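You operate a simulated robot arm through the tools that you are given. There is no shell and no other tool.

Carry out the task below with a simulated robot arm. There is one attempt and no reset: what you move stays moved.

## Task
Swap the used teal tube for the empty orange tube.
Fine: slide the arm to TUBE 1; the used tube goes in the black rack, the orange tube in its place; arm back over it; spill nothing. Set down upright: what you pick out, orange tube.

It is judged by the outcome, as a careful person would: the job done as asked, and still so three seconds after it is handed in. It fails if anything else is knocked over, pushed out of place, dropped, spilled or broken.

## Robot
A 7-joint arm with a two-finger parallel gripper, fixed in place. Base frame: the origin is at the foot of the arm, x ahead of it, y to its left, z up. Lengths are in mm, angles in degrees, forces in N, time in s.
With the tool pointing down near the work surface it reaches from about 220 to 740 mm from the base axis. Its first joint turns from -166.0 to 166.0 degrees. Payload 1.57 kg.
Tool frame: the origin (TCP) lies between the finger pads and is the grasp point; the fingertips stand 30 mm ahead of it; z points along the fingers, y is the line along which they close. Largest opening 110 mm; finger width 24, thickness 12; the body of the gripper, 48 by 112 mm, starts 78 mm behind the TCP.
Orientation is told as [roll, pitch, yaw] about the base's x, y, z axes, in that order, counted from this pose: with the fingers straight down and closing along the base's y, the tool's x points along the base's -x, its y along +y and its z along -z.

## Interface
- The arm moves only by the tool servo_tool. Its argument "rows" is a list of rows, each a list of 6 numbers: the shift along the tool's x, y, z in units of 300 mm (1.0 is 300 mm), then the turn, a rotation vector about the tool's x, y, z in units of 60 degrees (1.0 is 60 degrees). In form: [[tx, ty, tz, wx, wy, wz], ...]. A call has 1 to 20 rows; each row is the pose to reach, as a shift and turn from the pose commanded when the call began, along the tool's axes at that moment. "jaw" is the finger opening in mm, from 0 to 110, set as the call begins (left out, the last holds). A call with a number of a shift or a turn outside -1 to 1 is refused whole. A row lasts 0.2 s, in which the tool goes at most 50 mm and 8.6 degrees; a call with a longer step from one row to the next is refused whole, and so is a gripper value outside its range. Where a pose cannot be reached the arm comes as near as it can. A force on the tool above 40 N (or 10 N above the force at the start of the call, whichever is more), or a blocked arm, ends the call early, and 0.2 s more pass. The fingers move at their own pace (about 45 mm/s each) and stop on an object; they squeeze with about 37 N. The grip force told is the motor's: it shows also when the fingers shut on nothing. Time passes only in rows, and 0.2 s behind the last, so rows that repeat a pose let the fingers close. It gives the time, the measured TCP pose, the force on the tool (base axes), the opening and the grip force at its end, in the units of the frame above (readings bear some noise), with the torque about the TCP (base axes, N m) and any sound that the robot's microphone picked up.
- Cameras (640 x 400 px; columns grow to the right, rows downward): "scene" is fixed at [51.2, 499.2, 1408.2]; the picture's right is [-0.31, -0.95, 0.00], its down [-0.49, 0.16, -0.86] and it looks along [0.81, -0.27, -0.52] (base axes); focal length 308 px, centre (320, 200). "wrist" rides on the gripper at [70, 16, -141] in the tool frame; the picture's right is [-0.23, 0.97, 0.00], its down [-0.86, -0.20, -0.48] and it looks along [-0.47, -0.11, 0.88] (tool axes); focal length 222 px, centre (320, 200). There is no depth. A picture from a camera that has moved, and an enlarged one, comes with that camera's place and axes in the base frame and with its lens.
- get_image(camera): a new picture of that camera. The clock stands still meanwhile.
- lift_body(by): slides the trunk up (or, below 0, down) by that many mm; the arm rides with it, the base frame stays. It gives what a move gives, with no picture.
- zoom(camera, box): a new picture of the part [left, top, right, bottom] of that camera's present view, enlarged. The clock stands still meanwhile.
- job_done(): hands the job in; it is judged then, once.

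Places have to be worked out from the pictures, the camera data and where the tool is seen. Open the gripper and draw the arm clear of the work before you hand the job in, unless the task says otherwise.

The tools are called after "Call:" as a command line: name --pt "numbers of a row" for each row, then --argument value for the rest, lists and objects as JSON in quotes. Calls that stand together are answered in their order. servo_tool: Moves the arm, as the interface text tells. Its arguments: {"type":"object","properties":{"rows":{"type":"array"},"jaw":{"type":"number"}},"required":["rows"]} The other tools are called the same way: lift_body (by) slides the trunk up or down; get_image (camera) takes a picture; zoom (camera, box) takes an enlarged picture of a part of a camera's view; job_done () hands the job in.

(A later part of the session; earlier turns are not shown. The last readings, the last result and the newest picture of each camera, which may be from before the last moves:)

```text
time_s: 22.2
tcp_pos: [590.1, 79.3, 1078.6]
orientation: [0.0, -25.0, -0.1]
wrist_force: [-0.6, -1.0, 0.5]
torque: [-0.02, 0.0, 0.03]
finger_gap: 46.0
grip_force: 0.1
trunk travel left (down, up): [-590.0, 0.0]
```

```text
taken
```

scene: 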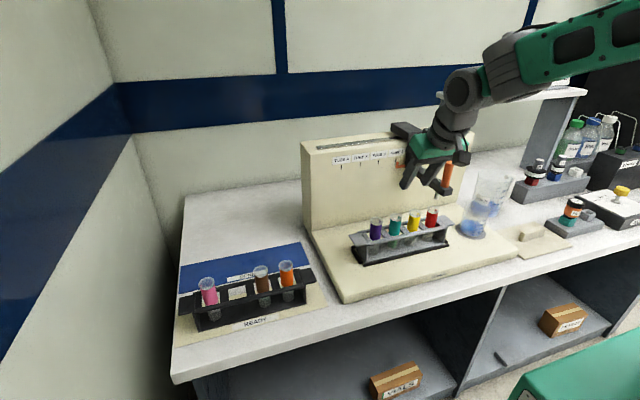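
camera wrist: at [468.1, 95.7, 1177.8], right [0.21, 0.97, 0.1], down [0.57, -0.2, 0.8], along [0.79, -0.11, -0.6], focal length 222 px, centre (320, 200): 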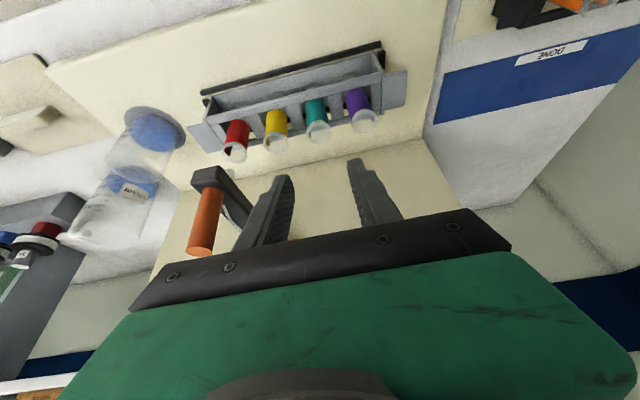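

The tilt is in place (−25°). I move to a stand-off about 60 mm short of the grasp along the tool axis, then look.

Call:
servo_tool --pt "0.01 0 0.06 0 0 0" --pt "0.02 0 0.16 0 0 0" --pt "0.03 0 0.27 0 0 0" --pt "0.036 0 0.35 0 0 0" --pt "0.038 0 0.377 0 0 0" --pt "0.038 0 0.377 0 0 0" --jaw 46

Call:
get_image --camera "wrist"

Call:
zoom --camera "wrist" --box '[240, 90, 400, 190]'

Call:
zoom --camera "scene" --box '[360, 140, 480, 250]'

```text
time_s: 23.6
tcp_pos: [628.1, 79.1, 972.4]
orientation: [0.0, -25.0, 0.0]
wrist_force: [-0.1, -0.7, -0.5]
torque: [0.03, -0.03, -0.02]
finger_gap: 46.0
grip_force: 0.0
trunk travel left (down, up): [-590.0, 0.0]
```

```text
taken
camera wrist: at [505.4, 95.9, 1070.6], right [0.21, 0.97, 0.1], down [0.57, -0.2, 0.79], along [0.79, -0.11, -0.6], focal length 222 px, centre (320, 200)
```

wrist: 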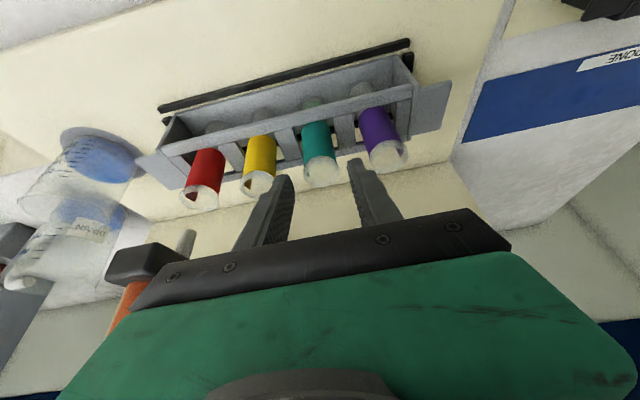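

```text
4.00 times, centred on (320, 140) of wrist
camera zoom: at [505.4, 95.9, 1070.6], right [0.21, 0.97, 0.1], down [0.57, -0.2, 0.79], along [0.79, -0.11, -0.6], focal length 888 px, centre (320, 440)
```

zoom: 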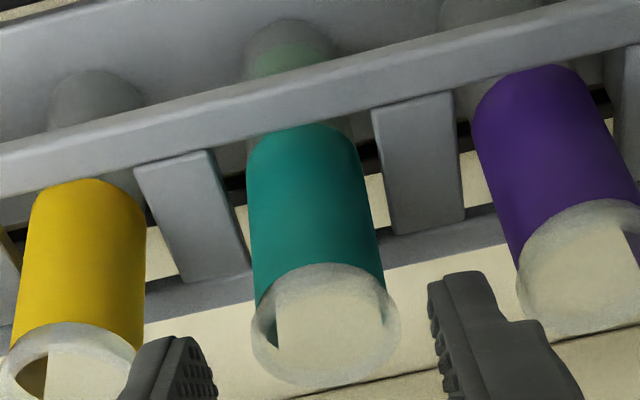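

```text
3.64 times, centred on (420, 195) of scene
camera zoom: at [51.2, 499.2, 1408.2], right [-0.31, -0.95, 0.0], down [-0.49, 0.16, -0.86], along [0.81, -0.27, -0.52], focal length 1120 px, centre (-44, 218)
```

zoom: 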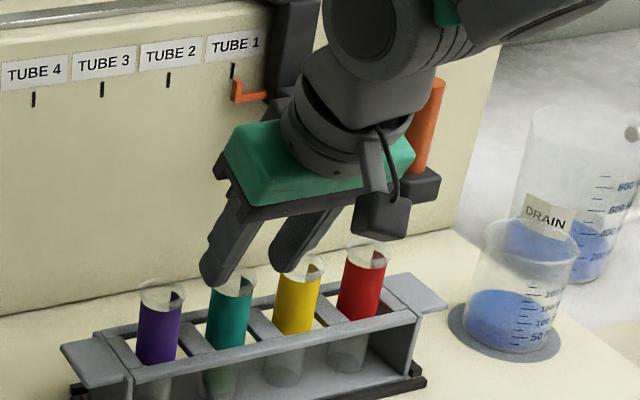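

The tube is centred between the open fingers (rim about (656, 79.5, 923)). I advance 60 mm along the tool axis to bring the TCP to about z=918.

Call:
servo_tool --pt "0 0 0.03 0 0 0" --pt "0 0 0.07 0 0 0" --pt "0 0 0.11 0 0 0" --pt "0 0 0.15 0 0 0" --pt "0 0 0.18 0 0 0" --pt "0 0 0.195 0 0 0" --pt "0 0 0.2 0 0 0" --pt "0 0 0.2 0 0 0" --jaw 46

Call:
zoom --camera "wrist" --box '[220, 110, 420, 240]'

Call:
zoom --camera "scene" --box '[350, 170, 470, 270]'

```text
time_s: 25.4
tcp_pos: [653.2, 80.0, 916.9]
orientation: [0.0, -25.0, -0.1]
wrist_force: [-0.1, -0.1, 0.5]
torque: [0.01, 0.0, -0.01]
finger_gap: 45.8
grip_force: 0.0
trunk travel left (down, up): [-590.0, 0.0]
```

```text
3.08 times, centred on (320, 175) of wrist
camera zoom: at [530.4, 96.6, 1016.2], right [0.21, 0.97, 0.1], down [0.57, -0.2, 0.79], along [0.79, -0.11, -0.6], focal length 684 px, centre (320, 277)
```

zoom: 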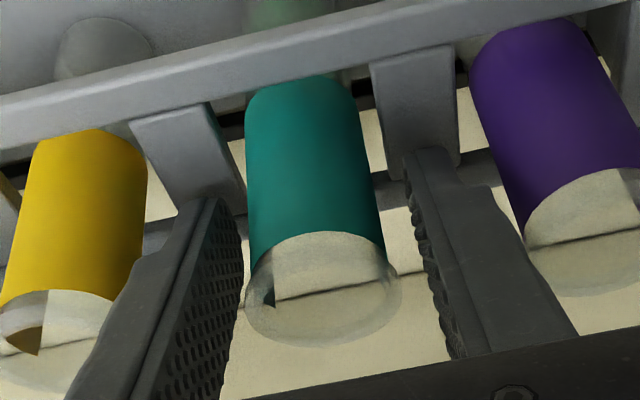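

```text
4.00 times, centred on (410, 220) of scene
camera zoom: at [51.2, 499.2, 1408.2], right [-0.31, -0.95, 0.0], down [-0.49, 0.16, -0.86], along [0.81, -0.27, -0.52], focal length 1232 px, centre (-40, 120)
```

zoom: 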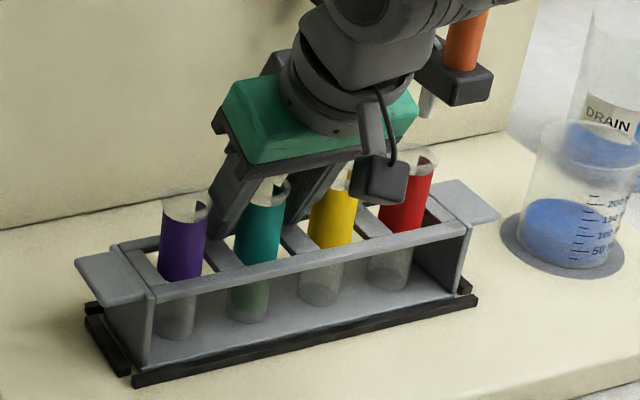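

The fingers straddle the teal tube with about 4 mm on each side and stay clear of the crossbars. I shift 0.8 mm to centre and close on the tube.

Call:
servo_tool --pt "0 0.0027 0 0 0 0" --pt "0 0.0027 0 0 0 0" --pt "0 0.0027 0 0 0 0" --pt "0 0.0027 0 0 0 0" --pt "0 0.0027 0 0 0 0" --jaw 26

Call:
zoom --camera "wrist" --box '[220, 110, 420, 240]'

Call:
zoom --camera "scene" --box '[360, 190, 440, 260]'

```text
time_s: 26.6
tcp_pos: [652.6, 80.9, 916.8]
orientation: [0.1, -24.9, -0.1]
wrist_force: [0.0, -0.4, -0.6]
torque: [-0.03, 0.03, -0.01]
finger_gap: 29.4
grip_force: 36.9
trunk travel left (down, up): [-590.0, 0.0]
```

```text
3.08 times, centred on (320, 175) of wrist
camera zoom: at [530.2, 97.0, 1016.3], right [0.21, 0.97, 0.1], down [0.57, -0.2, 0.8], along [0.79, -0.11, -0.6], focal length 684 px, centre (320, 277)
```

zoom: 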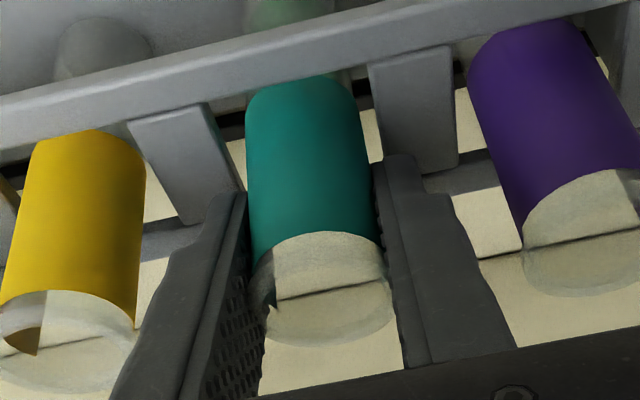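

```text
5.71 times, centred on (400, 225) of scene
camera zoom: at [51.2, 499.2, 1408.2], right [-0.31, -0.95, 0.0], down [-0.49, 0.16, -0.86], along [0.81, -0.27, -0.52], focal length 1759 px, centre (-137, 57)
```

zoom: 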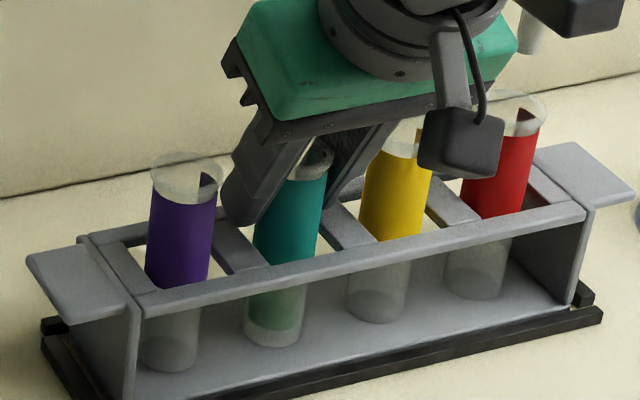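

Held at a 29.4 mm gap with 37 N. I lift slowly straight up, first 30 mm, and check.

Call:
servo_tool --pt "-0.0042 0 -0.0091 0 0 0" --pt "-0.0113 0 -0.0242 0 0 0" --pt "-0.0211 0 -0.0453 0 0 0" --pt "-0.031 0 -0.0664 0 0 0" --pt "-0.038 0 -0.0815 0 0 0" --pt "-0.0423 0 -0.0906 0 0 0"

Call:
zoom --camera "wrist" --box '[220, 90, 420, 240]'

Call:
zoom --camera "scene" --box '[350, 170, 450, 260]'

```text
time_s: 28.0
tcp_pos: [652.1, 79.3, 947.8]
orientation: [0.0, -24.9, 0.0]
wrist_force: [0.3, -0.2, 0.3]
torque: [-0.03, 0.01, -0.01]
finger_gap: 29.4
grip_force: 37.3
trunk travel left (down, up): [-590.0, 0.0]
```

```text
2.67 times, centred on (320, 165) of wrist
camera zoom: at [530.3, 96.6, 1046.9], right [0.21, 0.97, 0.1], down [0.57, -0.2, 0.79], along [0.79, -0.11, -0.6], focal length 592 px, centre (320, 293)
```

zoom: 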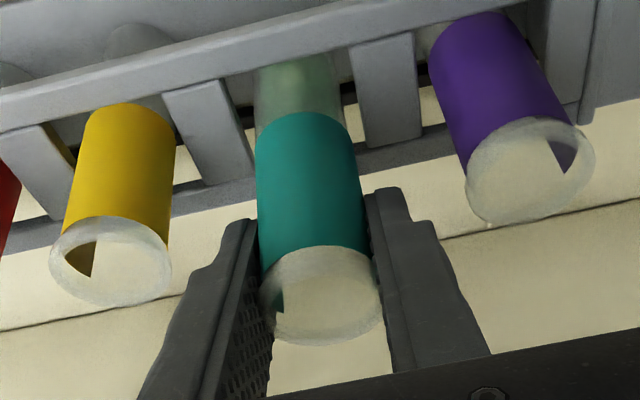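

```text
4.44 times, centred on (400, 215) of scene
camera zoom: at [51.2, 499.2, 1408.2], right [-0.31, -0.95, 0.0], down [-0.49, 0.16, -0.86], along [0.81, -0.27, -0.52], focal length 1368 px, centre (-36, 133)
```

zoom: 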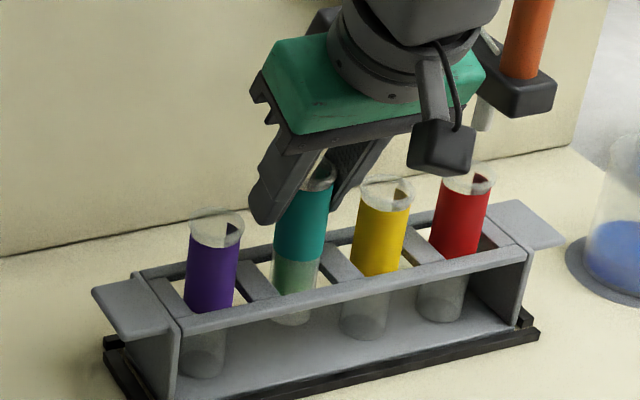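

The tube rises upright and the neighbours stay put. I lift a further 100 mm so that its bottom clears all rims.

Call:
servo_tool --pt "-0.007 0 -0.015 0 0 0" --pt "-0.0197 0 -0.0423 0 0 0" --pt "-0.038 0 -0.0816 0 0 0" --pt "-0.0592 0 -0.1269 0 0 0" --pt "-0.0803 0 -0.1722 0 0 0" --pt "-0.1014 0 -0.2175 0 0 0" --pt "-0.1211 0 -0.2598 0 0 0" --pt "-0.1338 0 -0.287 0 0 0" --pt "-0.1408 0 -0.3021 0 0 0" --pt "-0.1408 0 -0.3021 0 0 0"

Call:
zoom --camera "scene" --box '[330, 110, 490, 260]'

Call:
get_image --camera "wrist"

```text
time_s: 30.2
tcp_pos: [653.5, 80.2, 1047.6]
orientation: [0.0, -25.0, 0.0]
wrist_force: [0.0, 0.1, -0.2]
torque: [-0.04, 0.01, -0.02]
finger_gap: 29.7
grip_force: 37.5
trunk travel left (down, up): [-590.0, 0.0]
```

```text
2.67 times, centred on (410, 185) of scene
camera zoom: at [51.2, 499.2, 1408.2], right [-0.31, -0.95, 0.0], down [-0.49, 0.16, -0.86], along [0.81, -0.27, -0.52], focal length 821 px, centre (80, 240)
```

zoom: 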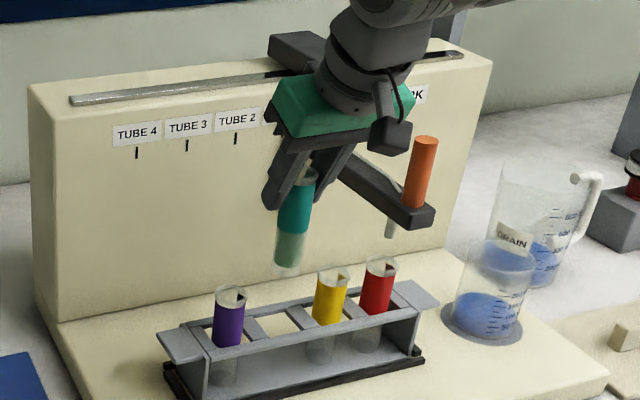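

```text
taken
camera wrist: at [530.7, 96.2, 1146.7], right [0.21, 0.97, 0.1], down [0.57, -0.2, 0.8], along [0.79, -0.11, -0.6], focal length 222 px, centre (320, 200)
```

wrist: 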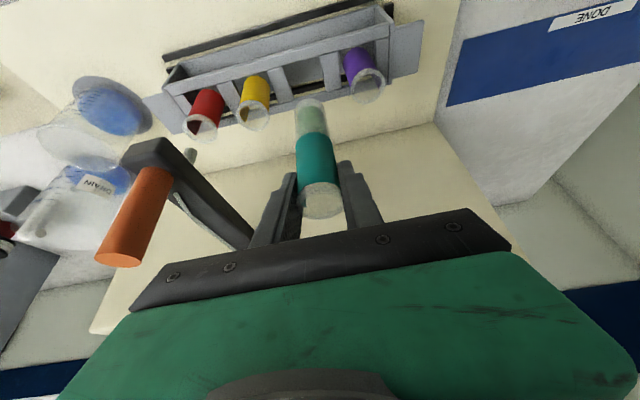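

The tube hangs upright with its bottom at about z=943, above all rims. I carry it gently towards the robot (−x) and then in +y.

Call:
servo_tool --pt "0.0121 0 -0.0056 0 0 0" --pt "0.0363 0 -0.0169 0 0 0" --pt "0.0725 0.0067 -0.0338 0 0 0" --pt "0.1118 0.02 -0.0521 0 0 0" --pt "0.145 0.0467 -0.0676 0 0 0" --pt "0.1662 0.0867 -0.0775 0 0 0" --pt "0.1782 0.14 -0.0831 0 0 0" --pt "0.1813 0.2 -0.0845 0 0 0" --pt "0.1813 0.2667 -0.0845 0 0 0" --pt "0.1813 0.3333 -0.0845 0 0 0" --pt "0.1813 0.4 -0.0845 0 0 0" --pt "0.1813 0.4667 -0.0845 0 0 0" --pt "0.1813 0.5333 -0.0845 0 0 0" --pt "0.1813 0.6 -0.0845 0 0 0" --pt "0.1813 0.6667 -0.0845 0 0 0" --pt "0.1813 0.72 -0.0845 0 0 0" --pt "0.1813 0.76 -0.0845 0 0 0" --pt "0.1813 0.7867 -0.0845 0 0 0" --pt "0.1813 0.8 -0.0845 0 0 0" --pt "0.1813 0.8 -0.0845 0 0 0"

Call:
get_image --camera "scene"

Call:
get_image --camera "wrist"

```text
time_s: 34.4
tcp_pos: [591.8, 319.9, 1048.7]
orientation: [0.0, -25.0, 0.0]
wrist_force: [-0.2, -0.9, -0.9]
torque: [0.0, 0.02, 0.01]
finger_gap: 30.1
grip_force: 37.2
trunk travel left (down, up): [-590.0, 0.0]
```

```text
taken
```

scene: 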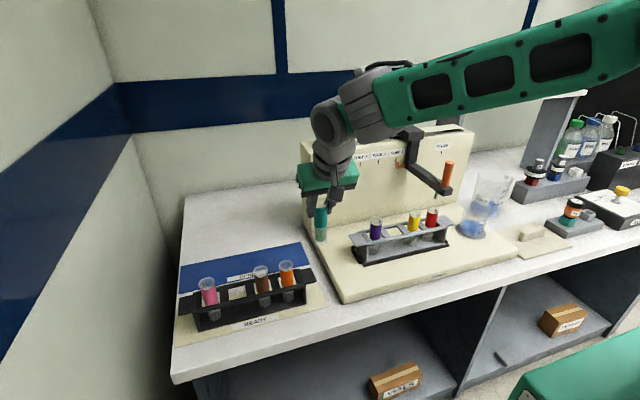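

```text
taken
camera wrist: at [470.3, 336.3, 1146.5], right [0.21, 0.97, 0.1], down [0.57, -0.2, 0.79], along [0.79, -0.11, -0.6], focal length 222 px, centre (320, 200)
```

wrist: 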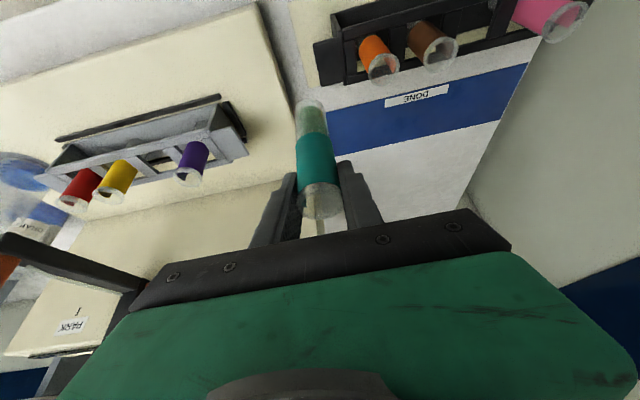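

The tube stays upright and clear. I continue in +y to above the empty slot while turning the tool 40° about the vertical so that the tilt points radially outward.

Call:
servo_tool --pt "-0.0002 0.0133 0.0001 0 0 0" --pt "-0.0007 0.04 0.0003 -0.007 0 -0.0151" --pt "-0.0014 0.08 0.0007 -0.0282 0 -0.0604" --pt "-0.0023 0.1333 0.0011 -0.0563 0 -0.1208" --pt "-0.0034 0.1933 0.0016 -0.0845 0 -0.1813" --pt "-0.0046 0.26 0.0021 -0.1127 0 -0.2417" --pt "-0.0058 0.3267 0.0027 -0.1409 0 -0.3021" --pt "-0.0069 0.3933 0.0032 -0.169 0 -0.3625" --pt "-0.0081 0.46 0.0038 -0.1972 0 -0.4229" --pt "-0.0092 0.52 0.0042 -0.2254 0 -0.4834" --pt "-0.0101 0.5733 0.0047 -0.2465 0 -0.5287" --pt "-0.0109 0.62 0.0051 -0.2641 0 -0.5664" --pt "-0.0115 0.6533 0.0053 -0.2747 0 -0.5891" --pt "-0.0119 0.6733 0.0055 -0.2817 0 -0.6042" --pt "-0.0121 0.6833 0.0056 -0.2817 0 -0.6042" --pt "-0.0121 0.6867 0.0056 -0.2817 0 -0.6042" --pt "-0.0121 0.6867 0.0056 -0.2817 0 -0.6042"

Call:
get_image --camera "scene"

Call:
get_image --camera "wrist"

```text
time_s: 38.0
tcp_pos: [596.5, 526.6, 1047.6]
orientation: [-0.1, -25.0, 40.0]
wrist_force: [-1.1, -0.4, -0.9]
torque: [0.0, -0.02, 0.05]
finger_gap: 29.6
grip_force: 37.2
trunk travel left (down, up): [-590.0, 0.0]
```

```text
taken
```

scene: 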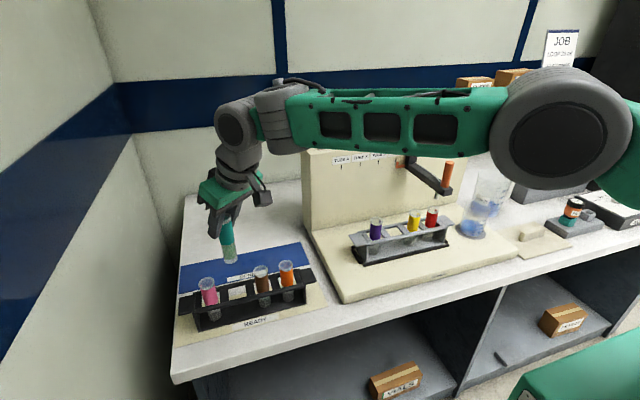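

```text
taken
camera wrist: at [493.2, 459.8, 1146.2], right [-0.47, 0.88, 0.1], down [0.57, 0.22, 0.8], along [0.68, 0.43, -0.6], focal length 222 px, centre (320, 200)
```

wrist: 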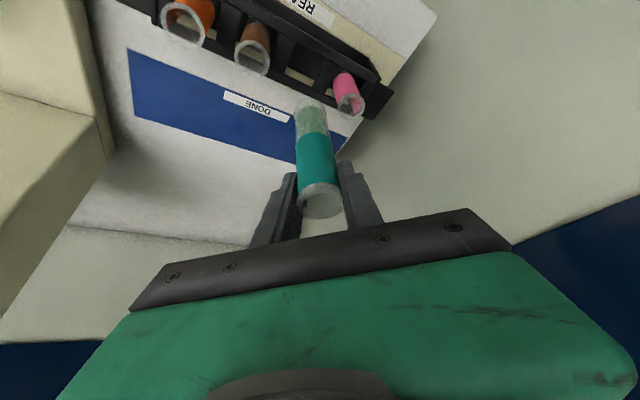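

The pose was reached. I zoom in to check alignment of the tube with the empty slot.

Call:
zoom --camera "scene" --box '[180, 190, 320, 340]'

Call:
zoom --camera "wrist" --box '[230, 40, 390, 240]'

```text
2.67 times, centred on (250, 265) of scene
camera zoom: at [51.2, 499.2, 1408.2], right [-0.31, -0.95, 0.0], down [-0.49, 0.16, -0.86], along [0.81, -0.27, -0.52], focal length 821 px, centre (507, 27)
```

zoom: 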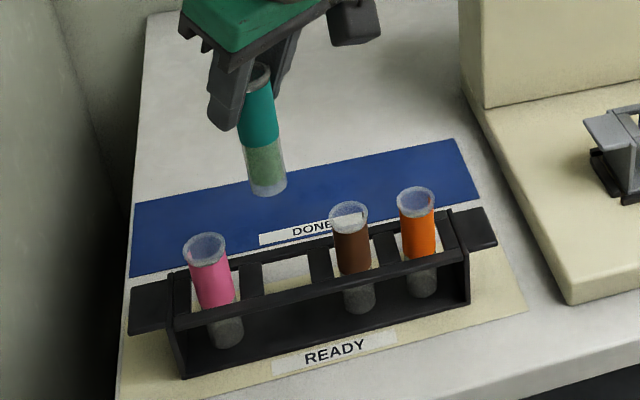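

```text
2.00 times, centred on (310, 140) of wrist
camera zoom: at [493.2, 459.8, 1146.2], right [-0.47, 0.88, 0.1], down [0.57, 0.22, 0.8], along [0.68, 0.43, -0.6], focal length 444 px, centre (340, 320)
```

zoom: 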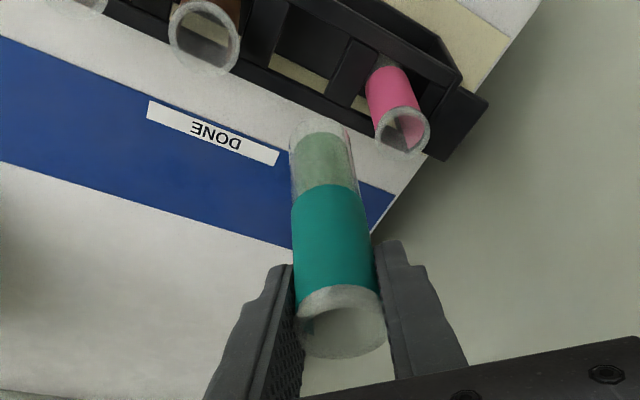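

The bottom of the tube is near (598, 527). I zoom on the slot from the wrist camera to measure its opening.

Call:
zoom --camera "wrist" --box '[250, 20, 380, 110]'

Call:
zoom --camera "scene" --box '[200, 270, 290, 330]'

```text
4.44 times, centred on (315, 65) of wrist
camera zoom: at [493.2, 459.8, 1146.2], right [-0.47, 0.88, 0.1], down [0.57, 0.22, 0.8], along [0.68, 0.43, -0.6], focal length 987 px, centre (342, 800)
```

zoom: 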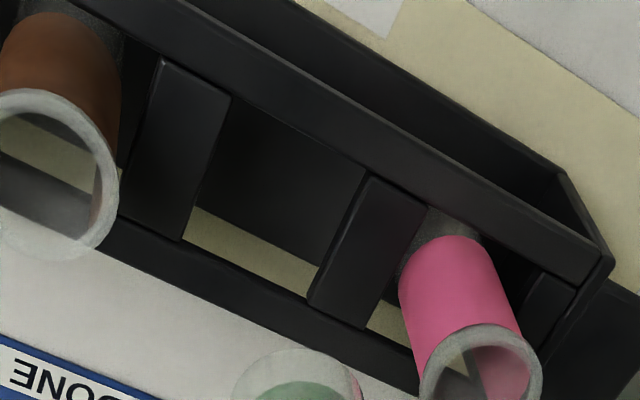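

```text
6.67 times, centred on (245, 300) of scene
camera zoom: at [51.2, 499.2, 1408.2], right [-0.31, -0.95, 0.0], down [-0.49, 0.16, -0.86], along [0.81, -0.27, -0.52], focal length 2053 px, centre (820, -467)
```

zoom: 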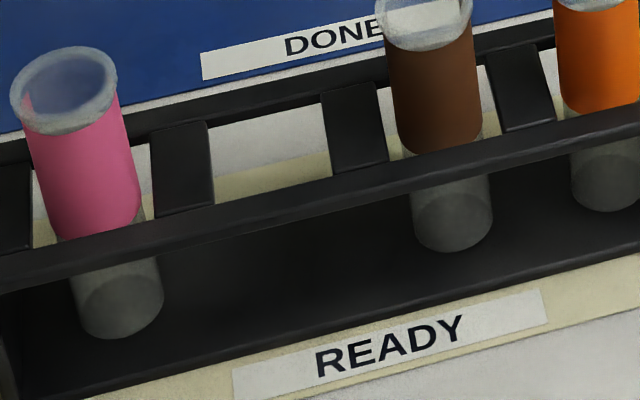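

The tube axis is about (598.7, 528) and the slot centre about (596, 526.5), so I correct by (−2.5, −1.5) mm. I lower until the tube's bottom is just above the rack's rails (TCP z≈960).

Call:
servo_tool --pt "0.0066 0.0001 0.0131 0 0 0" --pt "0.0199 0.0002 0.0393 0 0 0" --pt "0.0398 0.0005 0.0785 0 0 0" --pt "0.0624 0.0007 0.123 0 0 0" --pt "0.0849 0.001 0.1676 0 0 0" --pt "0.1062 0.0012 0.2094 0 0 0" --pt "0.1221 0.0014 0.2409 0 0 0" --pt "0.13 0.0015 0.2566 0 0 0" --pt "0.1327 0.0015 0.2618 0 0 0" --pt "0.1327 0.0015 0.2618 0 0 0"

Call:
zoom --camera "scene" --box '[190, 220, 310, 330]'

Call:
zoom --camera "wrist" --box '[220, 40, 420, 220]'

```text
time_s: 40.2
tcp_pos: [594.9, 524.5, 960.0]
orientation: [0.0, -25.0, 40.0]
wrist_force: [0.4, -0.1, -0.2]
torque: [0.01, -0.02, 0.0]
finger_gap: 29.8
grip_force: 36.6
trunk travel left (down, up): [-590.0, 0.0]
```

```text
3.64 times, centred on (250, 275) of scene
camera zoom: at [51.2, 499.2, 1408.2], right [-0.31, -0.95, 0.0], down [-0.49, 0.16, -0.86], along [0.81, -0.27, -0.52], focal length 1120 px, centre (574, -73)
```

zoom: 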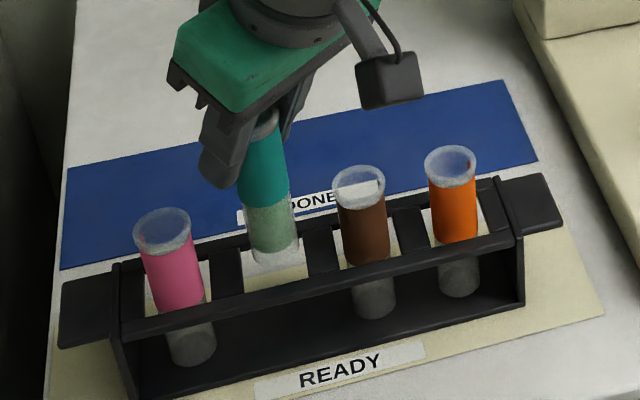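

```text
2.22 times, centred on (320, 130) of wrist
camera zoom: at [490.0, 457.3, 1058.4], right [-0.47, 0.88, 0.1], down [0.57, 0.22, 0.79], along [0.68, 0.43, -0.6], focal length 494 px, centre (320, 356)
```

zoom: 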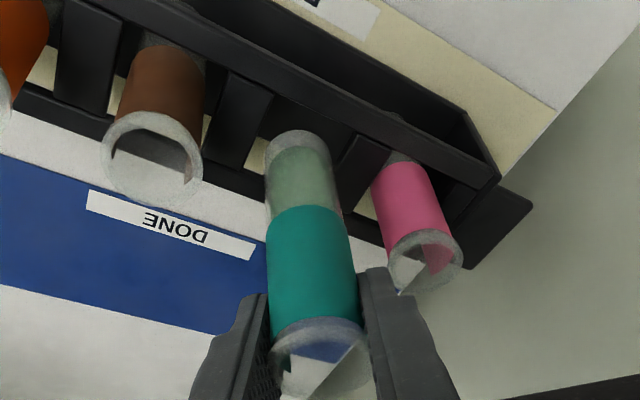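

The tube's bottom is centred over the opening in both views. I lower another 55 mm slowly into the slot.

Call:
servo_tool --pt "0.0042 0 0.0091 0 0 0" --pt "0.0113 0 0.0242 0 0 0" --pt "0.0211 0 0.0453 0 0 0" --pt "0.031 0 0.0665 0 0 0" --pt "0.0409 0 0.0876 0 0 0" --pt "0.0507 0 0.1088 0 0 0" --pt "0.0606 0 0.1299 0 0 0" --pt "0.069 0 0.148 0 0 0" --pt "0.0747 0 0.1601 0 0 0" --pt "0.0775 0 0.1662 0 0 0" --pt "0.0775 0 0.1662 0 0 0"

Call:
zoom --camera "scene" --box '[190, 230, 310, 340]'

Call:
zoom --camera "wrist" --box '[220, 60, 420, 240]'

```text
time_s: 42.6
tcp_pos: [595.4, 525.4, 904.5]
orientation: [0.0, -25.0, 40.1]
wrist_force: [0.8, -0.4, 0.0]
torque: [-0.01, -0.04, 0.0]
finger_gap: 30.0
grip_force: 37.4
trunk travel left (down, up): [-590.0, 0.0]
```

```text
3.64 times, centred on (250, 285) of scene
camera zoom: at [51.2, 499.2, 1408.2], right [-0.31, -0.95, 0.0], down [-0.49, 0.16, -0.86], along [0.81, -0.27, -0.52], focal length 1120 px, centre (574, -109)
```

zoom: 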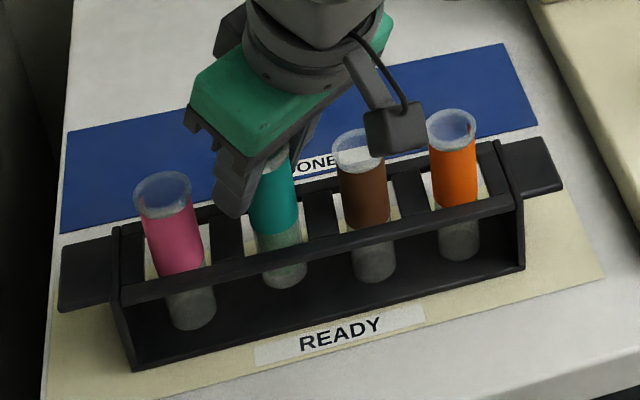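

```text
2.22 times, centred on (320, 150) of wrist
camera zoom: at [490.7, 458.5, 1003.4], right [-0.47, 0.88, 0.1], down [0.57, 0.22, 0.8], along [0.68, 0.43, -0.6], focal length 494 px, centre (320, 311)
```

zoom: 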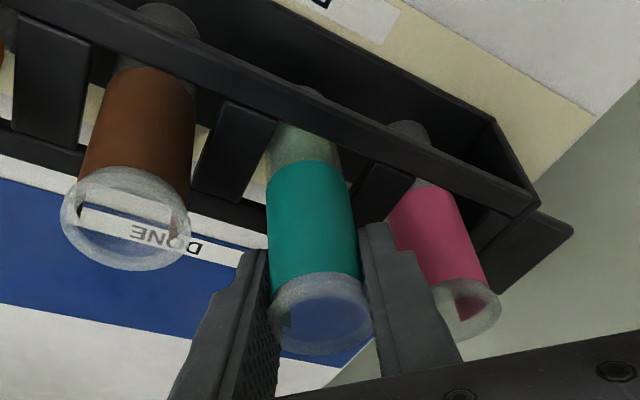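

The tube is inside the slot; its rim is still about 19 mm above its neighbours' level. I lower 14 mm more, then go in small steps feeling for the floor.

Call:
servo_tool --pt "0.0042 0 0.0091 0 0 0" --pt "0.0099 0 0.0211 0 0 0" --pt "0.0155 0 0.0332 0 0 0" --pt "0.0183 0 0.0393 0 0 0" --pt "0.0197 0 0.0423 0 0 0" --pt "0.0197 0 0.0423 0 0 0"

Call:
zoom --camera "scene" --box '[200, 250, 300, 330]'

Call:
zoom --camera "wrist" --box '[220, 60, 420, 240]'

```text
time_s: 44.0
tcp_pos: [594.2, 525.2, 890.9]
orientation: [0.0, -24.9, 40.0]
wrist_force: [-0.1, -0.9, -0.5]
torque: [0.02, -0.01, 0.0]
finger_gap: 29.7
grip_force: 37.5
trunk travel left (down, up): [-590.0, 0.0]
```

```text
5.00 times, centred on (250, 290) of scene
camera zoom: at [51.2, 499.2, 1408.2], right [-0.31, -0.95, 0.0], down [-0.49, 0.16, -0.86], along [0.81, -0.27, -0.52], focal length 1540 px, centre (670, -250)
```

zoom: 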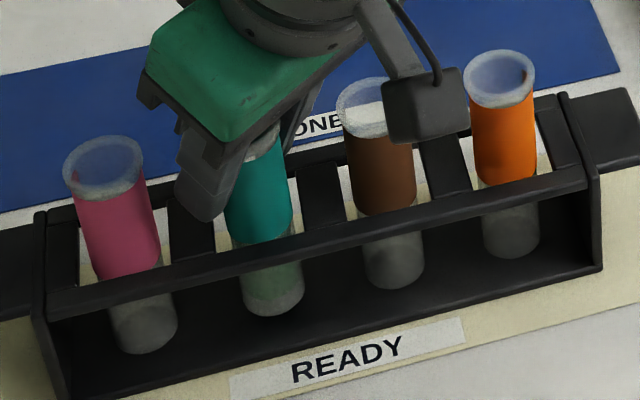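

```text
2.22 times, centred on (320, 150) of wrist
camera zoom: at [490.7, 459.2, 989.7], right [-0.47, 0.88, 0.1], down [0.57, 0.21, 0.8], along [0.68, 0.43, -0.6], focal length 494 px, centre (320, 311)
```

zoom: 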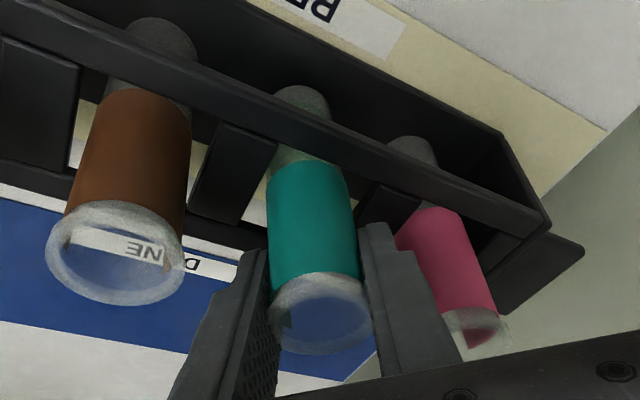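

The tube's bottom is only a few mm above the rack floor. I step down in small increments and read the force.

Call:
servo_tool --pt "0.0014 0 0.003 0 0 0" --pt "0.0028 0 0.006 0 0 0" --pt "0.0028 0 0.006 0 0 0"

Call:
servo_tool --pt "0.0014 0 0.003 0 0 0" --pt "0.0014 0 0.003 0 0 0"

Call:
servo_tool --pt "0.0014 0 0.003 0 0 0" --pt "0.0014 0 0.003 0 0 0"

```text
time_s: 44.8
tcp_pos: [594.6, 525.0, 888.0]
orientation: [0.0, -25.0, 39.9]
wrist_force: [0.4, 0.0, -0.3]
torque: [0.0, -0.01, -0.02]
finger_gap: 29.5
grip_force: 36.8
trunk travel left (down, up): [-590.0, 0.0]
```

```text
time_s: 45.4
tcp_pos: [595.0, 524.8, 887.5]
orientation: [0.0, -24.9, 40.0]
wrist_force: [-0.7, -0.2, -0.5]
torque: [0.0, -0.01, -0.03]
finger_gap: 29.6
grip_force: 37.0
trunk travel left (down, up): [-590.0, 0.0]
```

```text
time_s: 46.0
tcp_pos: [593.4, 524.0, 886.9]
orientation: [0.0, -25.0, 40.0]
wrist_force: [-0.7, -0.3, 0.0]
torque: [0.03, 0.02, 0.02]
finger_gap: 29.8
grip_force: 36.3
trunk travel left (down, up): [-590.0, 0.0]
```

No contact yet at z≈886.5. I continue in 1 mm steps.

Call:
servo_tool --pt "0.0014 0 0.003 0 0 0" --pt "0.0014 0 0.003 0 0 0"

Call:
servo_tool --pt "0.0014 0 0.003 0 0 0" --pt "0.0014 0 0.003 0 0 0"

Call:
zoom --camera "scene" --box '[200, 250, 300, 330]'

Call:
zoom --camera "wrist" --box '[220, 60, 420, 240]'

```text
time_s: 46.6
tcp_pos: [594.8, 525.4, 885.1]
orientation: [-0.1, -24.9, 40.0]
wrist_force: [0.6, 0.1, -1.1]
torque: [0.01, 0.01, 0.01]
finger_gap: 30.0
grip_force: 37.1
trunk travel left (down, up): [-590.0, 0.0]
```

```text
time_s: 47.2
tcp_pos: [594.4, 524.9, 884.7]
orientation: [0.1, -25.0, 40.0]
wrist_force: [0.0, 0.0, 0.6]
torque: [-0.01, 0.05, 0.01]
finger_gap: 29.7
grip_force: 37.1
trunk travel left (down, up): [-590.0, 0.0]
```

```text
5.00 times, centred on (250, 290) of scene
camera zoom: at [51.2, 499.2, 1408.2], right [-0.31, -0.95, 0.0], down [-0.49, 0.16, -0.86], along [0.81, -0.27, -0.52], focal length 1540 px, centre (670, -250)
```

zoom: 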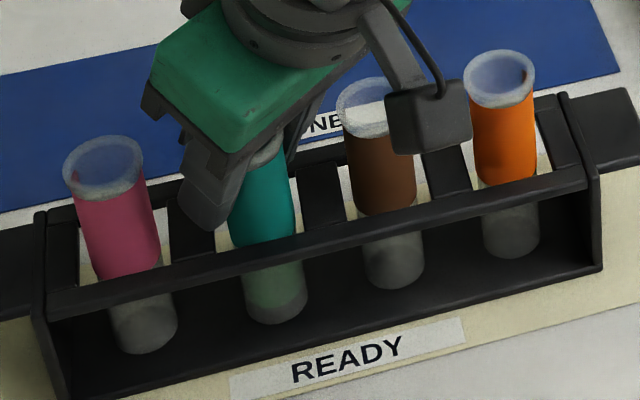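

```text
2.22 times, centred on (320, 150) of wrist
camera zoom: at [490.4, 458.5, 983.9], right [-0.47, 0.88, 0.1], down [0.57, 0.21, 0.8], along [0.68, 0.43, -0.6], focal length 494 px, centre (320, 311)
```

zoom: 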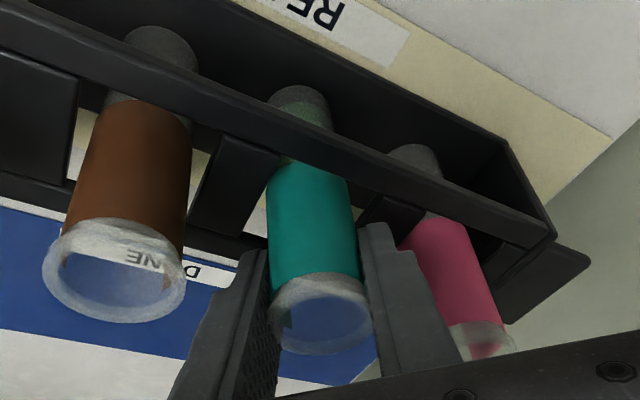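

The rim is now level with its neighbours, but there's no clear contact force yet. I keep stepping down 1 mm at a time.

Call:
servo_tool --pt "0.0014 0 0.003 0 0 0" --pt "0.0014 0 0.003 0 0 0"

Call:
servo_tool --pt "0.0014 0 0.003 0 0 0" --pt "0.0014 0 0.003 0 0 0"

```text
time_s: 47.8
tcp_pos: [593.2, 525.3, 885.5]
orientation: [0.1, -25.2, 40.0]
wrist_force: [-1.2, 0.3, 5.8]
torque: [-0.11, 0.11, 0.0]
finger_gap: 30.2
grip_force: 36.8
trunk travel left (down, up): [-590.0, 0.0]
```

```text
time_s: 48.4
tcp_pos: [594.3, 524.1, 884.2]
orientation: [0.0, -25.2, 40.0]
wrist_force: [-0.1, -0.5, 11.0]
torque: [-0.07, 0.11, 0.01]
finger_gap: 29.7
grip_force: 36.6
trunk travel left (down, up): [-590.0, 0.0]
```

Floor contact is clear (force rose to 11 N). I back off 1.5 mm to unload, then open the fingers just enough to release.

Call:
servo_tool --pt "-0.0021 0 -0.0045 0 0 0" --pt "-0.0021 0 -0.0045 0 0 0"

Call:
servo_tool --pt "0 0 0 0 0 0" --pt "0 0 0 0 0 0" --pt "0 0 0 0 0 0" --jaw 42

Call:
zoom --camera "scene" --box '[200, 250, 300, 330]'

Call:
zoom --camera "wrist" --box '[220, 60, 420, 240]'

```text
time_s: 49.0
tcp_pos: [594.9, 525.8, 885.7]
orientation: [0.0, -25.1, 40.0]
wrist_force: [2.4, 1.3, 7.8]
torque: [0.08, -0.13, 0.0]
finger_gap: 29.7
grip_force: 37.4
trunk travel left (down, up): [-590.0, 0.0]
```

```text
time_s: 49.8
tcp_pos: [594.6, 524.8, 884.1]
orientation: [0.0, -25.0, 40.1]
wrist_force: [0.0, 0.1, 0.5]
torque: [0.0, 0.03, 0.02]
finger_gap: 42.1
grip_force: 0.1
trunk travel left (down, up): [-590.0, 0.0]
```

```text
5.00 times, centred on (250, 290) of scene
camera zoom: at [51.2, 499.2, 1408.2], right [-0.31, -0.95, 0.0], down [-0.49, 0.16, -0.86], along [0.81, -0.27, -0.52], focal length 1540 px, centre (670, -250)
```

zoom: 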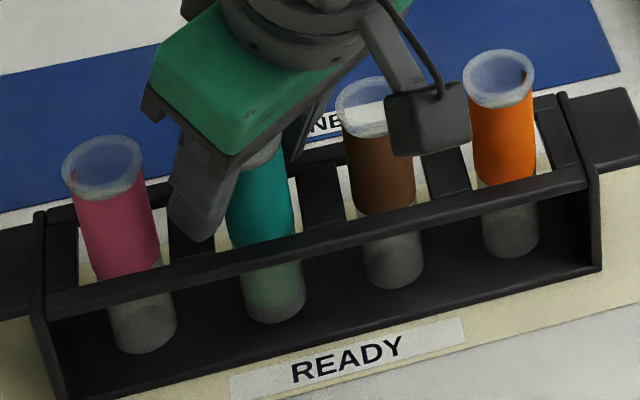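

```text
2.22 times, centred on (320, 150) of wrist
camera zoom: at [490.5, 458.8, 982.7], right [-0.47, 0.88, 0.1], down [0.57, 0.22, 0.79], along [0.68, 0.43, -0.6], focal length 494 px, centre (320, 311)
```

zoom: 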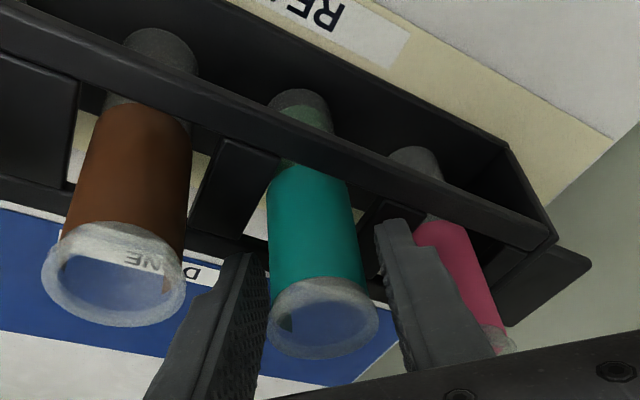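

Released; the teal tube stands in the slot, level with its neighbours. I withdraw along the tool axis.

Call:
servo_tool --pt "0 0 -0.015 0 0 0" --pt "0 0 -0.045 0 0 0" --pt "0 0 -0.09 0 0 0" --pt "0 0 -0.15 0 0 0" --pt "0 0 -0.22 0 0 0" --pt "0 0 -0.29 0 0 0" --pt "0 0 -0.33 0 0 0" --pt "0 0 -0.34 0 0 0" --jaw 42

Call:
zoom --camera "scene" --box '[190, 230, 320, 340]'

Call:
get_image --camera "wrist"

```text
time_s: 51.6
tcp_pos: [561.1, 497.2, 975.9]
orientation: [0.0, -25.0, 40.0]
wrist_force: [-0.5, 0.0, 0.6]
torque: [0.02, 0.02, 0.03]
finger_gap: 42.0
grip_force: 0.0
trunk travel left (down, up): [-590.0, 0.0]
```

```text
3.64 times, centred on (255, 285) of scene
camera zoom: at [51.2, 499.2, 1408.2], right [-0.31, -0.95, 0.0], down [-0.49, 0.16, -0.86], along [0.81, -0.27, -0.52], focal length 1120 px, centre (556, -109)
```

zoom: 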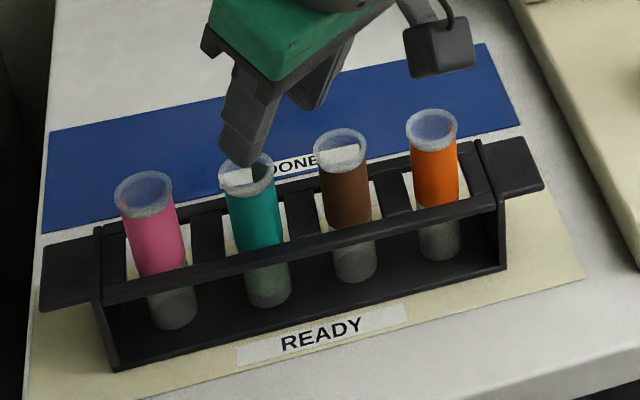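

```text
taken
camera wrist: at [456.6, 430.5, 1075.3], right [-0.47, 0.88, 0.1], down [0.57, 0.22, 0.79], along [0.68, 0.43, -0.6], focal length 222 px, centre (320, 200)
```

wrist: 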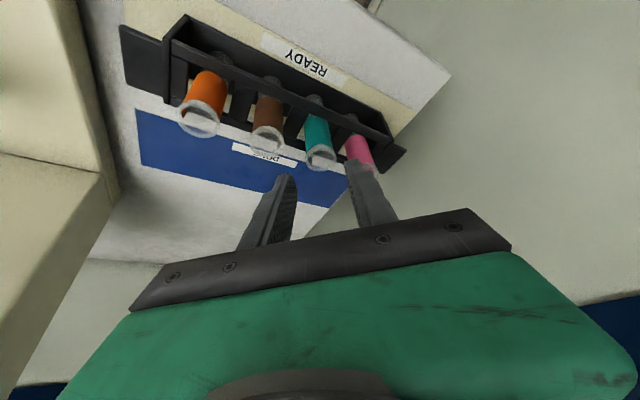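

The teal tube stands upright in the black rack. Next the orange tube near (597, 406.5): I go to a stand-off behind it, turning the tool back to yaw 0 and keeping the 25° tilt.

Call:
servo_tool --pt "0.0101 -0.0116 -0.0012 0.0141 0 0.0302" --pt "0.0302 -0.0349 -0.0036 0.0423 0 0.0906" --pt "0.0605 -0.0699 -0.0072 0.0845 0 0.1813" --pt "0.0927 -0.1071 -0.0111 0.1296 0 0.2779" --pt "0.1249 -0.1444 -0.0149 0.1747 0 0.3746" --pt "0.1572 -0.1817 -0.0188 0.2197 0 0.4713" --pt "0.1854 -0.2143 -0.0222 0.2592 0 0.5559" --pt "0.2015 -0.2329 -0.0241 0.2817 0 0.6042" --pt "0.2015 -0.2329 -0.0241 0.2817 0 0.6042" --jaw 46

Call:
zoom --camera "wrist" --box '[220, 70, 440, 230]'

Call:
zoom --camera "scene" --box '[200, 220, 330, 330]'

```text
time_s: 53.6
tcp_pos: [561.8, 405.6, 957.7]
orientation: [0.0, -25.1, -0.2]
wrist_force: [0.3, -0.6, -0.1]
torque: [-0.01, 0.03, -0.02]
finger_gap: 45.8
grip_force: 0.2
trunk travel left (down, up): [-590.0, 0.0]
```

```text
2.50 times, centred on (330, 150) of wrist
camera zoom: at [439.9, 422.6, 1056.6], right [0.21, 0.97, 0.1], down [0.57, -0.2, 0.8], along [0.79, -0.11, -0.6], focal length 555 px, centre (295, 325)
```

zoom: 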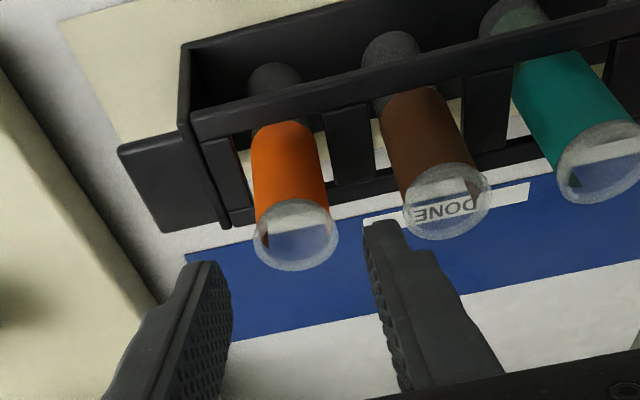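

```text
3.64 times, centred on (265, 275) of scene
camera zoom: at [51.2, 499.2, 1408.2], right [-0.31, -0.95, 0.0], down [-0.49, 0.16, -0.86], along [0.81, -0.27, -0.52], focal length 1120 px, centre (520, -73)
```

zoom: 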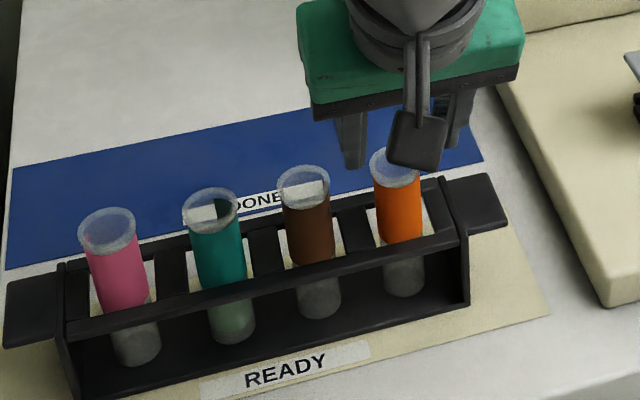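

The orange tube is centred between the fingers (about 1 mm towards −y). I advance about 80 mm along the tool axis to the grasp height.

Call:
servo_tool --pt "0 -0.001 0.02 0 0 0" --pt "-0.0002 -0.002 0.06 0 0 0" --pt "-0.0004 -0.003 0.11 0 0 0" --pt "-0.0007 -0.0037 0.16 0 0 0" --pt "-0.001 -0.0037 0.205 0 0 0" --pt "-0.0012 -0.0037 0.24 0 0 0" --pt "-0.0013 -0.0037 0.259 0 0 0" --pt "-0.0013 -0.0037 0.266 0 0 0" --pt "-0.0013 -0.0037 0.266 0 0 0" --jaw 46

Call:
zoom --camera "wrist" --box '[220, 110, 420, 240]'

Call:
zoom --camera "scene" --box '[210, 230, 330, 330]'

```text
time_s: 55.6
tcp_pos: [596.3, 406.2, 884.0]
orientation: [-0.1, -25.1, 0.0]
wrist_force: [0.0, 0.2, -0.1]
torque: [0.01, 0.0, 0.02]
finger_gap: 46.2
grip_force: 0.0
trunk travel left (down, up): [-590.0, 0.0]
```

```text
3.08 times, centred on (320, 175) of wrist
camera zoom: at [473.6, 421.8, 983.7], right [0.21, 0.97, 0.1], down [0.57, -0.2, 0.8], along [0.79, -0.11, -0.6], focal length 684 px, centre (320, 277)
```

zoom: 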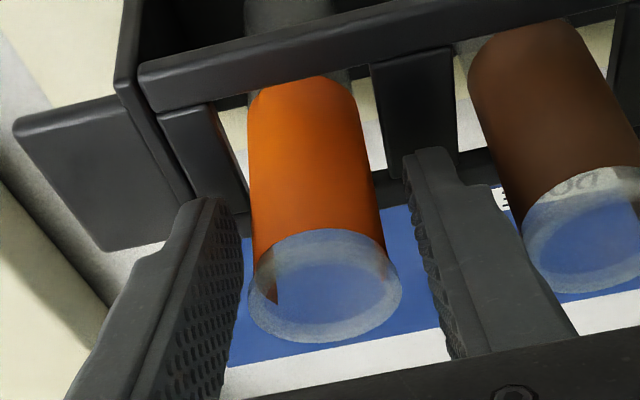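

```text
4.00 times, centred on (270, 280) of scene
camera zoom: at [51.2, 499.2, 1408.2], right [-0.31, -0.95, 0.0], down [-0.49, 0.16, -0.86], along [0.81, -0.27, -0.52], focal length 1232 px, centre (520, -120)
```

zoom: 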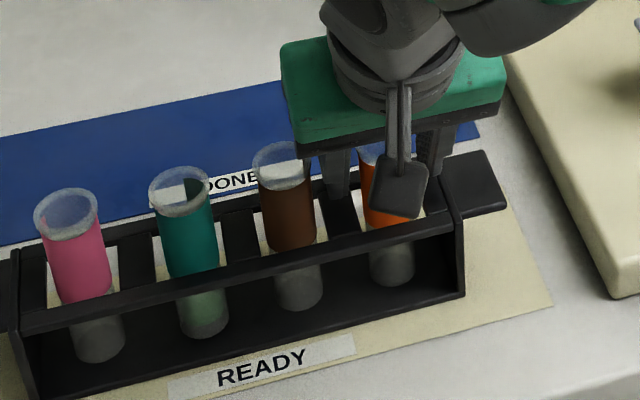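

Alignment matches the earlier good grasp. I shift 1 mm to centre and close on the orange tube.

Call:
servo_tool --pt "0 0.0033 0 0 0 0" --pt "0 0.0033 0 0 0 0" --pt "0 0.0033 0 0 0 0" --pt "0 0.0033 0 0 0 0" --pt "0 0.0033 0 0 0 0" --jaw 26

Call:
zoom --camera "wrist" --box '[220, 110, 420, 240]'

```text
time_s: 56.8
tcp_pos: [594.9, 406.4, 884.7]
orientation: [0.0, -25.1, 0.0]
wrist_force: [-0.1, 0.7, 0.9]
torque: [0.15, -0.03, 0.04]
finger_gap: 28.7
grip_force: 37.5
trunk travel left (down, up): [-590.0, 0.0]
```

```text
3.08 times, centred on (320, 175) of wrist
camera zoom: at [474.0, 422.4, 984.0], right [0.21, 0.97, 0.1], down [0.57, -0.2, 0.8], along [0.79, -0.11, -0.6], focal length 684 px, centre (320, 277)
```

zoom: 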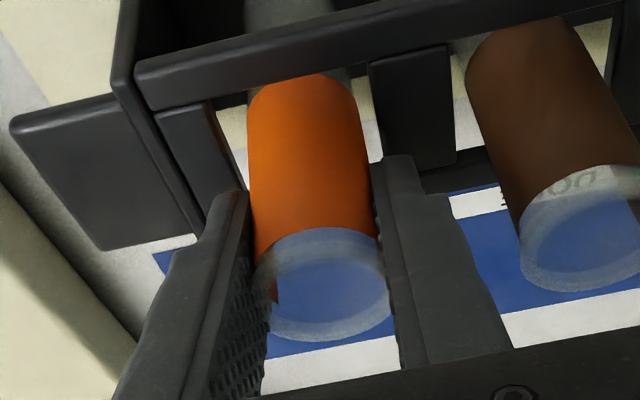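

Held at 28.7 mm. I lift 40 mm slowly and check that only the orange tube moves.

Call:
servo_tool --pt "-0.0042 0 -0.0091 0 0 0" --pt "-0.0113 0 -0.0242 0 0 0" --pt "-0.0211 0 -0.0453 0 0 0" --pt "-0.0338 0 -0.0725 0 0 0" --pt "-0.0451 0 -0.0967 0 0 0" --pt "-0.0535 0 -0.1148 0 0 0" --pt "-0.0564 0 -0.1208 0 0 0"

Call:
zoom --camera "scene" --box '[200, 220, 330, 330]'

Call:
zoom --camera "wrist" --box '[220, 90, 420, 240]'

```text
time_s: 58.4
tcp_pos: [596.4, 406.0, 924.8]
orientation: [0.0, -25.0, -0.1]
wrist_force: [0.8, 0.0, -0.2]
torque: [0.03, 0.01, -0.01]
finger_gap: 29.3
grip_force: 37.0
trunk travel left (down, up): [-590.0, 0.0]
```

```text
3.64 times, centred on (265, 275) of scene
camera zoom: at [51.2, 499.2, 1408.2], right [-0.31, -0.95, 0.0], down [-0.49, 0.16, -0.86], along [0.81, -0.27, -0.52], focal length 1120 px, centre (520, -73)
```

zoom: 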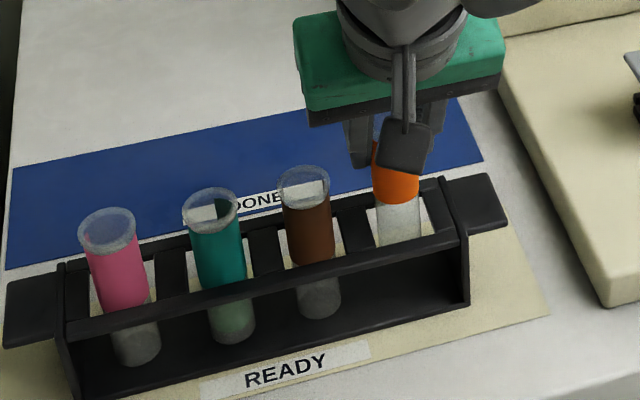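

```text
2.67 times, centred on (320, 165) of wrist
camera zoom: at [473.6, 422.6, 1024.8], right [0.21, 0.97, 0.1], down [0.57, -0.2, 0.8], along [0.79, -0.11, -0.6], focal length 592 px, centre (320, 293)
```

zoom: 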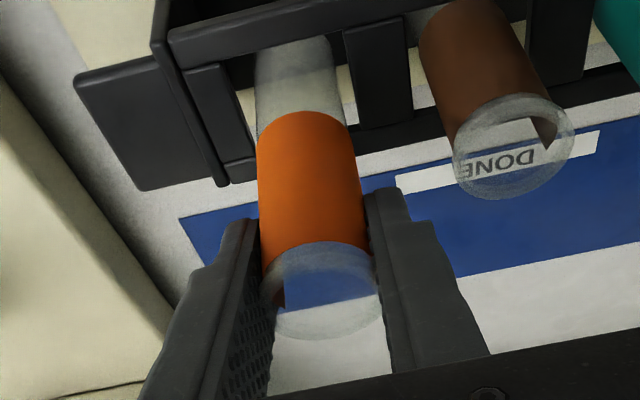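

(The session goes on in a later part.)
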